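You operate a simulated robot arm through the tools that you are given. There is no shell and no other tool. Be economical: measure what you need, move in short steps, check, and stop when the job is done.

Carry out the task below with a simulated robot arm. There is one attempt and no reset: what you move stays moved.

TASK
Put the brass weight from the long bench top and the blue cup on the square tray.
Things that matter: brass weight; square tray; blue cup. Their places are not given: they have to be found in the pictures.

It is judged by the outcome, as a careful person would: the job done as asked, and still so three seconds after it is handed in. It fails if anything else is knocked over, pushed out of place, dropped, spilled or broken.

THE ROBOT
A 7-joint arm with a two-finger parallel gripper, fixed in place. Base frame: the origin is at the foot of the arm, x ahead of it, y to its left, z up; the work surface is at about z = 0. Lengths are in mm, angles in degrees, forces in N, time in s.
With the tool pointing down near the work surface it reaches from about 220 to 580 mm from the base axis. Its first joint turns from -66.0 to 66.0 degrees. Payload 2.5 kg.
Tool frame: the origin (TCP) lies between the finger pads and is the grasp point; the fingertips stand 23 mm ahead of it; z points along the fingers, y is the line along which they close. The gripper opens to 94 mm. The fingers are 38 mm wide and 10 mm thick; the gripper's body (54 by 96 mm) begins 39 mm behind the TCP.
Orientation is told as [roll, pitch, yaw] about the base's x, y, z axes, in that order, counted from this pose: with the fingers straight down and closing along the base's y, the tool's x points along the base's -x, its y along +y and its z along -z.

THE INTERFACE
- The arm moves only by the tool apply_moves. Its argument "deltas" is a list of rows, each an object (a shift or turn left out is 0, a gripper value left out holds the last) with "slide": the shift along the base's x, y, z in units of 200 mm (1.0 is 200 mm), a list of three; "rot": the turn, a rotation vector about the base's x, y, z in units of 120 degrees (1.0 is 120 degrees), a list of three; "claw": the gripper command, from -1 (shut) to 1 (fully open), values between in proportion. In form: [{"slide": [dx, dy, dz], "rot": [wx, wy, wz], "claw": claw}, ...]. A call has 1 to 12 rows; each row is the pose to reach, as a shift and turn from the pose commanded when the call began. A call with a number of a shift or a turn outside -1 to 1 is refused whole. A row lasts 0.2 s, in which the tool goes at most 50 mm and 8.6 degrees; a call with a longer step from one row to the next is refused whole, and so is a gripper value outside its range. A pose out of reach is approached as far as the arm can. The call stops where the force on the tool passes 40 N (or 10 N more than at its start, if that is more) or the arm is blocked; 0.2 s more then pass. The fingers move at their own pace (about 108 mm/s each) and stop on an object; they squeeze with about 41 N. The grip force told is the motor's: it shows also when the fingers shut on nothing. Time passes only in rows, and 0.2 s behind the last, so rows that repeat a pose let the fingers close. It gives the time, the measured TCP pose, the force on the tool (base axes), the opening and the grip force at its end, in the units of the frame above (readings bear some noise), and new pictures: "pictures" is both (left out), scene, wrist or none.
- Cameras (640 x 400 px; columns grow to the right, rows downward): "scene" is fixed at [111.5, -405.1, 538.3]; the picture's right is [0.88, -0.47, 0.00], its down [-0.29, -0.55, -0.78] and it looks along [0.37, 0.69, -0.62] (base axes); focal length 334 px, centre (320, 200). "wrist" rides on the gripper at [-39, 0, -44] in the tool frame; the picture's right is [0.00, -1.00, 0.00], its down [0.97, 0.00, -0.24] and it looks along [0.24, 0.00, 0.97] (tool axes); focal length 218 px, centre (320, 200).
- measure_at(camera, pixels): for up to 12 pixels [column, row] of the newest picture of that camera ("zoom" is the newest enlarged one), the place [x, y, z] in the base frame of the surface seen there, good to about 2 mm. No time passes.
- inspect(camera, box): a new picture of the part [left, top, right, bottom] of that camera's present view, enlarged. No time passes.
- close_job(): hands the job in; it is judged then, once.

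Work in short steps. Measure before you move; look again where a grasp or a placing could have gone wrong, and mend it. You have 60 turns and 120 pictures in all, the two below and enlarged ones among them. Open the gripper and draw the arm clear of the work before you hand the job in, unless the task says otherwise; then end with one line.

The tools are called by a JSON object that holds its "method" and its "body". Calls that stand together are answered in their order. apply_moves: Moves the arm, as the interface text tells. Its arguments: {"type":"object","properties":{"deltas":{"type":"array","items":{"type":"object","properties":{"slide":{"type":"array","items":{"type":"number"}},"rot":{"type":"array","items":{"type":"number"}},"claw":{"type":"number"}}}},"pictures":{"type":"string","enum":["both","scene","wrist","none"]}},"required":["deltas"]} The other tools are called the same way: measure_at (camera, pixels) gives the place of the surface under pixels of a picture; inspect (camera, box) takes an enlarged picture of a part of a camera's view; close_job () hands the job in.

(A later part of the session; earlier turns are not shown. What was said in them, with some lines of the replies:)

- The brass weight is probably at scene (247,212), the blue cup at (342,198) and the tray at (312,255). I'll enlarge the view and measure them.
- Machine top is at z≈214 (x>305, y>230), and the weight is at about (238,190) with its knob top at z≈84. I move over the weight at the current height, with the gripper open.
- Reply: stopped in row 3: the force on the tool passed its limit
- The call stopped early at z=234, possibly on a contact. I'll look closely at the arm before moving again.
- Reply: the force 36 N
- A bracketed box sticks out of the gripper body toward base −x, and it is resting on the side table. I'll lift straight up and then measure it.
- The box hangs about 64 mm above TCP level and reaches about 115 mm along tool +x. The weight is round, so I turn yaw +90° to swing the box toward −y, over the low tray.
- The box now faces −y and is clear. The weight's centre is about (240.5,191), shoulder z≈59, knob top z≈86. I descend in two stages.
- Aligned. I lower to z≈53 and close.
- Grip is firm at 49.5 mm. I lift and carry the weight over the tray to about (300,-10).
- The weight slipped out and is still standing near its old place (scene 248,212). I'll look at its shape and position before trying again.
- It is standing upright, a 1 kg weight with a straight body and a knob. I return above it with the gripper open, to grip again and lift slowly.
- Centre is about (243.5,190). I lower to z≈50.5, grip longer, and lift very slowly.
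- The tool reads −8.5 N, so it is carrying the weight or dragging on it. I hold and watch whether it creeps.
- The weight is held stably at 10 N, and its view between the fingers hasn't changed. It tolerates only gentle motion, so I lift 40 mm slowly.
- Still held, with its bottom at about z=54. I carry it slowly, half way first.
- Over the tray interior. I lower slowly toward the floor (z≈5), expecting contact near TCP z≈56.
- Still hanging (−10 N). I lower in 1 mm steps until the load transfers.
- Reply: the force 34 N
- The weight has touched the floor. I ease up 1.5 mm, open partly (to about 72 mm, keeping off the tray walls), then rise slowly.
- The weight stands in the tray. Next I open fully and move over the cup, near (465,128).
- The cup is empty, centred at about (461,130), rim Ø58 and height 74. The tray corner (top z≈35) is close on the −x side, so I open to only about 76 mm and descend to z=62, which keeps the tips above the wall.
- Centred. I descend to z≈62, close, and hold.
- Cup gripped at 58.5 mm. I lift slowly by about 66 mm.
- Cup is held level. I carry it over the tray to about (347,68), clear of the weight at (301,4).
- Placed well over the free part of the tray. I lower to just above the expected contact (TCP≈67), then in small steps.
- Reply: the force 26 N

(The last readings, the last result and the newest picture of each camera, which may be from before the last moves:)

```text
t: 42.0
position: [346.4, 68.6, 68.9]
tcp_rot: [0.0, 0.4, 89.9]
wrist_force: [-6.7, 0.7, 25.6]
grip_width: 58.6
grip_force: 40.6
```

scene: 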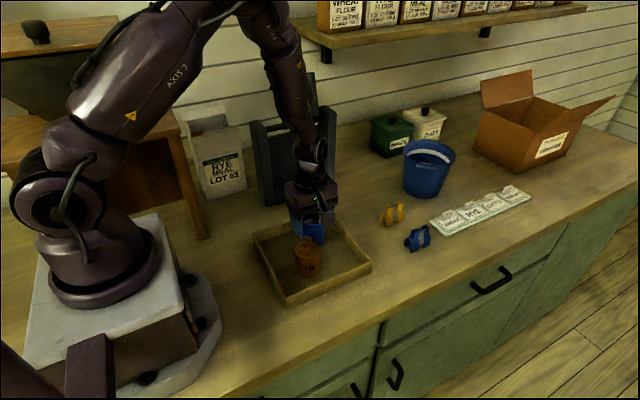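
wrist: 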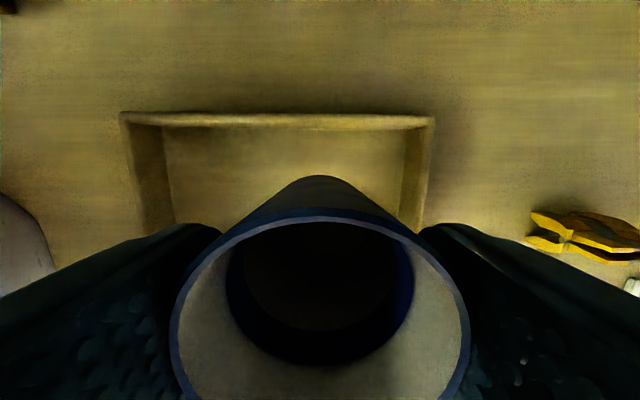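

The cup has touched the floor (25 N). I ease up 1 mm, release to about 76 mm, and rise straight up.

{"method": "apply_moves", "body": {"deltas": [{"slide": [0, 0, 0.006]}, {"slide": [0, 0, 0.006], "claw": 0.62}, {"slide": [0, 0, 0.006]}, {"slide": [0, 0, 0.006]}, {"slide": [0, 0, 0.1]}, {"slide": [0, 0, 0.3]}, {"slide": [0, 0, 0.5]}, {"slide": [0, 0, 0.7]}, {"slide": [0, 0, 0.9]}, {"slide": [0, 0, 0.9]}]}}

{"method": "inspect", "body": {"camera": "scene", "box": [230, 170, 390, 310]}}

```text
t: 44.2
position: [346.1, 67.8, 249.2]
tcp_rot: [0.0, 0.4, 90.0]
wrist_force: [-0.4, 0.3, 0.1]
grip_width: 76.2
grip_force: 0.0
```

scene: 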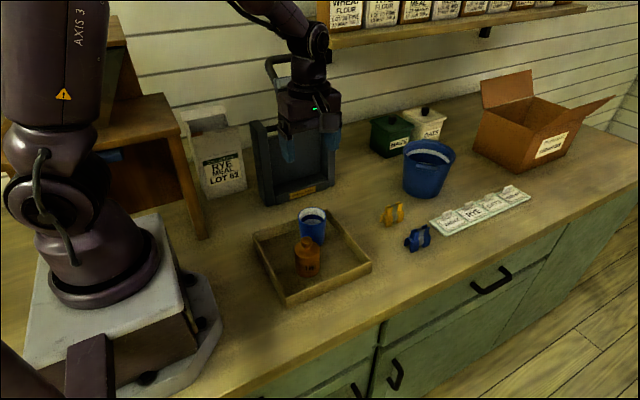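
wrist: 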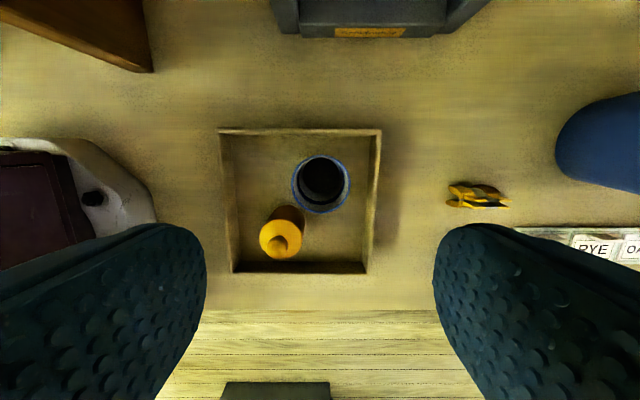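

```text
2.86 times, centred on (310, 240) of scene
```

zoom: 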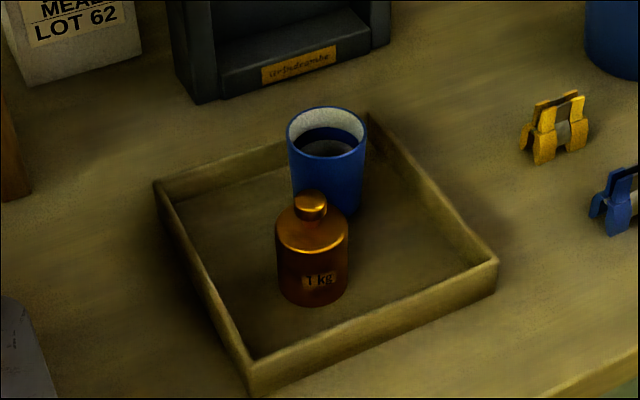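

Both objects stand upright in the tray and nothing else has been moved. The gripper is open and well above the work, so I hand in.

{"method": "close_job", "body": {}}

```text
The job is handed in.
```

The brass weight and the blue cup are both standing upright on the square tray. The weight slipped from the first grip and stayed upright on the bench, and early on the gripper's side box pressed briefly on the side table. Neither knocked anything over or moved any other object.
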